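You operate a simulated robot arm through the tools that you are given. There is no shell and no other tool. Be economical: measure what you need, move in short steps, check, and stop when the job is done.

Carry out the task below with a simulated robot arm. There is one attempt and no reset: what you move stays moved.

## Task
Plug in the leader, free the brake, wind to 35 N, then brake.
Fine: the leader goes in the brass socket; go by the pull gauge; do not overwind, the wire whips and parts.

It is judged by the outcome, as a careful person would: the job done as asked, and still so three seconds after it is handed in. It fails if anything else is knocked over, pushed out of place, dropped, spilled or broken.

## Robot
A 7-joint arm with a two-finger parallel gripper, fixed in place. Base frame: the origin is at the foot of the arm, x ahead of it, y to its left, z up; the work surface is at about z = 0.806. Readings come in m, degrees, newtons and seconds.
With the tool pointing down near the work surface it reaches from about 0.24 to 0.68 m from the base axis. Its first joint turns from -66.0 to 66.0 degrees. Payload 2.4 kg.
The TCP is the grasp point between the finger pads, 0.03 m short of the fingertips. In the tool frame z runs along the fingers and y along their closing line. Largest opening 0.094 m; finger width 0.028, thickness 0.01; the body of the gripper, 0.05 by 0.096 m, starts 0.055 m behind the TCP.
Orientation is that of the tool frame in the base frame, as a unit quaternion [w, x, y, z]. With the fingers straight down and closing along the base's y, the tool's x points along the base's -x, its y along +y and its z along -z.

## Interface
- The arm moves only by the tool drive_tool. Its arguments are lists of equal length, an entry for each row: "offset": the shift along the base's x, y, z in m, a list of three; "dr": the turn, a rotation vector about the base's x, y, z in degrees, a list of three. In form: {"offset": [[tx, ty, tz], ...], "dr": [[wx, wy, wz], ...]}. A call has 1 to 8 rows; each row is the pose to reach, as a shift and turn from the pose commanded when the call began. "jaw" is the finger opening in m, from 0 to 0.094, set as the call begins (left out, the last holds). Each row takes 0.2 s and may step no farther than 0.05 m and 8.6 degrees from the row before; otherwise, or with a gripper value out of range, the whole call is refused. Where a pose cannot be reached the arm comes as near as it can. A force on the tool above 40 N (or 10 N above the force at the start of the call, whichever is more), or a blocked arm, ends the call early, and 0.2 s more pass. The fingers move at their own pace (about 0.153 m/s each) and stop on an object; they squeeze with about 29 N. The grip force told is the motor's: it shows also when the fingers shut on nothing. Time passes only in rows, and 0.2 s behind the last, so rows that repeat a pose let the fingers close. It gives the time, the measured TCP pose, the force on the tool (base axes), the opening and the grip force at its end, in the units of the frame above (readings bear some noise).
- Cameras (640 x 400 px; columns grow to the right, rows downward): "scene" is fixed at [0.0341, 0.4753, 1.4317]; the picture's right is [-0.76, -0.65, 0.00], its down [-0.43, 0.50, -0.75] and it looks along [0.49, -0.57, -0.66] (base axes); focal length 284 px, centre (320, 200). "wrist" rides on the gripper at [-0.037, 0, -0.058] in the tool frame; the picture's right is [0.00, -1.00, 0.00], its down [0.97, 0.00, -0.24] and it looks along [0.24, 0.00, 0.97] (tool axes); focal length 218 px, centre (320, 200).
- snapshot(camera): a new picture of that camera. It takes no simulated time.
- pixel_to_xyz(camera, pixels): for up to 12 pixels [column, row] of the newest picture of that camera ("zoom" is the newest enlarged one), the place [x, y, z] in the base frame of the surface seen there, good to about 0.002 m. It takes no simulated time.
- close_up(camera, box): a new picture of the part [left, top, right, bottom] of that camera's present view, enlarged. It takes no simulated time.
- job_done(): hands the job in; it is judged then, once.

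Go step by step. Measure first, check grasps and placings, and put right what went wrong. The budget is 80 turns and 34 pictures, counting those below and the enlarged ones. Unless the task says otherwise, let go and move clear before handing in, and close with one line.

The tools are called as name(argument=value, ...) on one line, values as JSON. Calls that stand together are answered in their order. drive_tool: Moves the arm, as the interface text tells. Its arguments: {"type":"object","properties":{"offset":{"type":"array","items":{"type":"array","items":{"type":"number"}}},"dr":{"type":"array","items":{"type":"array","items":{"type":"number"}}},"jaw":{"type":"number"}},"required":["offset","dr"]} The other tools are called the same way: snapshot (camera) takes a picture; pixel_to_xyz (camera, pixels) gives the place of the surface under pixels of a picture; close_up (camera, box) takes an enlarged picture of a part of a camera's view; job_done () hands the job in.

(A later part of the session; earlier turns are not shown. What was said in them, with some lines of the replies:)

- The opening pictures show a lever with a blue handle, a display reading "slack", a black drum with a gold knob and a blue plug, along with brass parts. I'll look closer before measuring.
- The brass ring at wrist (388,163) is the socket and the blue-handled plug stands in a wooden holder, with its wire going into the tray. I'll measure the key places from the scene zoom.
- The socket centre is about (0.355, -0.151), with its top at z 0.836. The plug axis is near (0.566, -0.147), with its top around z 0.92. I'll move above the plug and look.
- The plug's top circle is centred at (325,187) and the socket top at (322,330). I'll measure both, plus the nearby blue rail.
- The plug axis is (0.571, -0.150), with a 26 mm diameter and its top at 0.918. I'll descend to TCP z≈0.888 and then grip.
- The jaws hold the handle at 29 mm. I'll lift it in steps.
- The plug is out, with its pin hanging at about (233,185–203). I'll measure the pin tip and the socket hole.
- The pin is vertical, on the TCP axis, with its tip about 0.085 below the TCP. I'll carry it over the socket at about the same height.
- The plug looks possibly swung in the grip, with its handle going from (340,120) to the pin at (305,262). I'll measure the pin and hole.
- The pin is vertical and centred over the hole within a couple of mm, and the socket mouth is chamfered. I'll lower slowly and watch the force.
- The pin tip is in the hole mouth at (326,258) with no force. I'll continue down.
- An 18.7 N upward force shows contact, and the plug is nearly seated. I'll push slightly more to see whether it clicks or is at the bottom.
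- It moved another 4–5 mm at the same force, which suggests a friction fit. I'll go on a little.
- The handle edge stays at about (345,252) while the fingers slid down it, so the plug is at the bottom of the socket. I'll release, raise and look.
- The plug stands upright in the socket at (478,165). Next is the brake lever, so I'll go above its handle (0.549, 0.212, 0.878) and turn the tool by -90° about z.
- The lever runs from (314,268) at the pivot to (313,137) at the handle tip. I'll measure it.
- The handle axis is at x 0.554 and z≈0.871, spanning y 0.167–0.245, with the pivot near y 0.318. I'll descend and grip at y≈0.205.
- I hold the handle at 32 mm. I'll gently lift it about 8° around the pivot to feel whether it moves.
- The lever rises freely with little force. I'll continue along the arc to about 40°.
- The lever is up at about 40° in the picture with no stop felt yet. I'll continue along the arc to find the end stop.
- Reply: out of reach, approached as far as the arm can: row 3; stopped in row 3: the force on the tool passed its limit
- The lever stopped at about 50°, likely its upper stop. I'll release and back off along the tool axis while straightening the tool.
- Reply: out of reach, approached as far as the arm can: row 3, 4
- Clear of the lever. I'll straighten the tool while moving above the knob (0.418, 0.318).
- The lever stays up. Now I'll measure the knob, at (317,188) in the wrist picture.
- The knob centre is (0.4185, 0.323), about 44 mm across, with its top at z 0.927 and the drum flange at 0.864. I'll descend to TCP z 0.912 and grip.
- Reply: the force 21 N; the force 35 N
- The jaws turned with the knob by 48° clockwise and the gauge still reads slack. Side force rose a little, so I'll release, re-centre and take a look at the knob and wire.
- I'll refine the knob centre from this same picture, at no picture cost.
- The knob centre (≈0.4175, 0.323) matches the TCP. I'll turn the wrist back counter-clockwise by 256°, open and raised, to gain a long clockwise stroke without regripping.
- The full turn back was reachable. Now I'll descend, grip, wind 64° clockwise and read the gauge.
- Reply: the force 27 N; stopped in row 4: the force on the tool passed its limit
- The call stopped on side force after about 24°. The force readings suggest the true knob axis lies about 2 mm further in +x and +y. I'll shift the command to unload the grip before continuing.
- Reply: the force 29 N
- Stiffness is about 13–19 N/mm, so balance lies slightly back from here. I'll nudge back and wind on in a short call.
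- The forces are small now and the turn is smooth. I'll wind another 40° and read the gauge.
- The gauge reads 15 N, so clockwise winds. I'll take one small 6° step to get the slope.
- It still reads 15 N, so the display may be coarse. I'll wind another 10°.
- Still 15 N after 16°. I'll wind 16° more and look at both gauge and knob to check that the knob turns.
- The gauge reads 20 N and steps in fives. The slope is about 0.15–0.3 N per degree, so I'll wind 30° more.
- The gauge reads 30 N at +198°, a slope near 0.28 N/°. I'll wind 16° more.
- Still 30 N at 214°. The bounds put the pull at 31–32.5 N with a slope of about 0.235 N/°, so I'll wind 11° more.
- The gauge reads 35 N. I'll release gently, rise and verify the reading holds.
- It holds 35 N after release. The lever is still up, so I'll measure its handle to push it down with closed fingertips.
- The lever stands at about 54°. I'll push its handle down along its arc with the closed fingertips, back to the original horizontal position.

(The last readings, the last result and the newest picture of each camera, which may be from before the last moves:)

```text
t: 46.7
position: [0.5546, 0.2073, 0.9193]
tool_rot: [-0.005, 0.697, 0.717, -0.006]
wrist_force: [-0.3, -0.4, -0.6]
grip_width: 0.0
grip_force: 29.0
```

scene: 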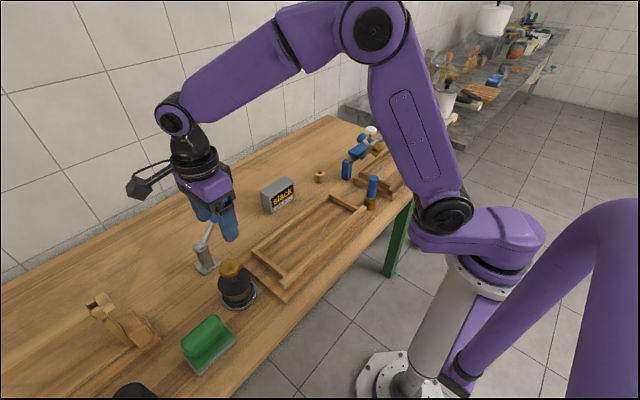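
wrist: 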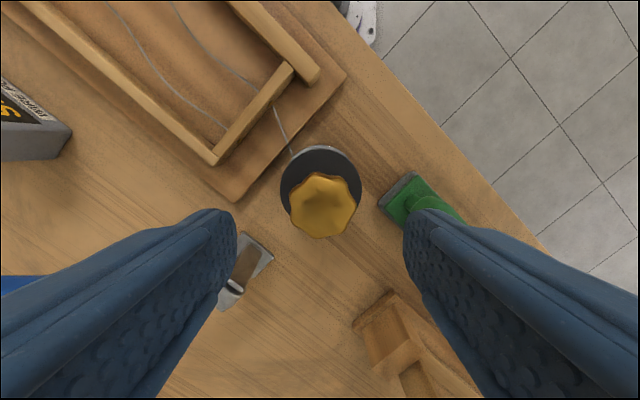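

There was no force at the end, with the tips at z≈0.889, just above the original handle top of 0.884. I'll press a little further to seat it.

drive_tool(offset=[[0, 0, -0.003], [0, 0, -0.006], [0, 0, -0.008]], dr=[[0, 0, 0], [0, 0, 0], [0, 0, 0]])

```text
t: 47.5
position: [0.5531, 0.207, 0.9129]
tool_rot: [-0.005, 0.697, 0.717, -0.004]
wrist_force: [-10.4, -5.1, 31.4]
grip_width: 0.0002
grip_force: 29.0
```

It met a firm stop (31 N) at the original height, so the brake is fully down. I'll back off and check.

drive_tool(offset=[[0, 0, 0.04], [0, 0, 0.085], [0, 0, 0.13], [-0.04, 0, 0.15], [-0.08, -0.02, 0.15]], dr=[[0, 0, 0], [0, 0, 0], [0, 0, 0], [0, 0, 0], [0, 0, 0]])

close_up(camera="scene", box=[180, 120, 400, 310])

```text
t: 48.7
position: [0.4718, 0.1864, 1.0622]
tool_rot: [-0.005, 0.697, 0.717, -0.006]
wrist_force: [0.2, 0.0, -0.6]
grip_width: 0.0
grip_force: 28.8
```

```text
2.11 times, centred on (290, 215) of scene
```

zoom: 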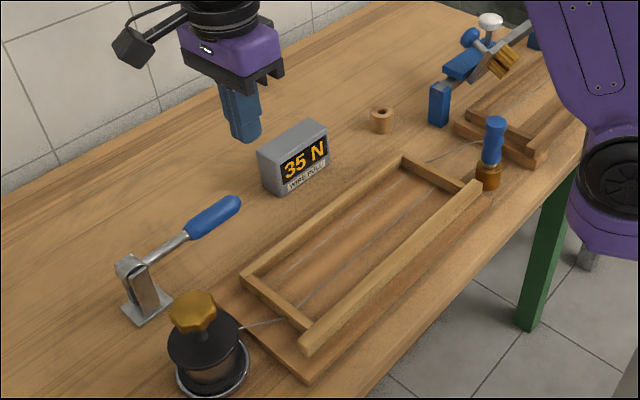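

The gauge reads 35 N, the lever is back down at its original stop, the plug stands in the brass socket, and the arm is clear. I'm handing in.

job_done()

```text
The job is handed in.
```

The leader is in the brass socket, the wire is wound to 35 N on the gauge (it reads in 5 N steps), and the brake lever is back down on its stop with the arm clear.
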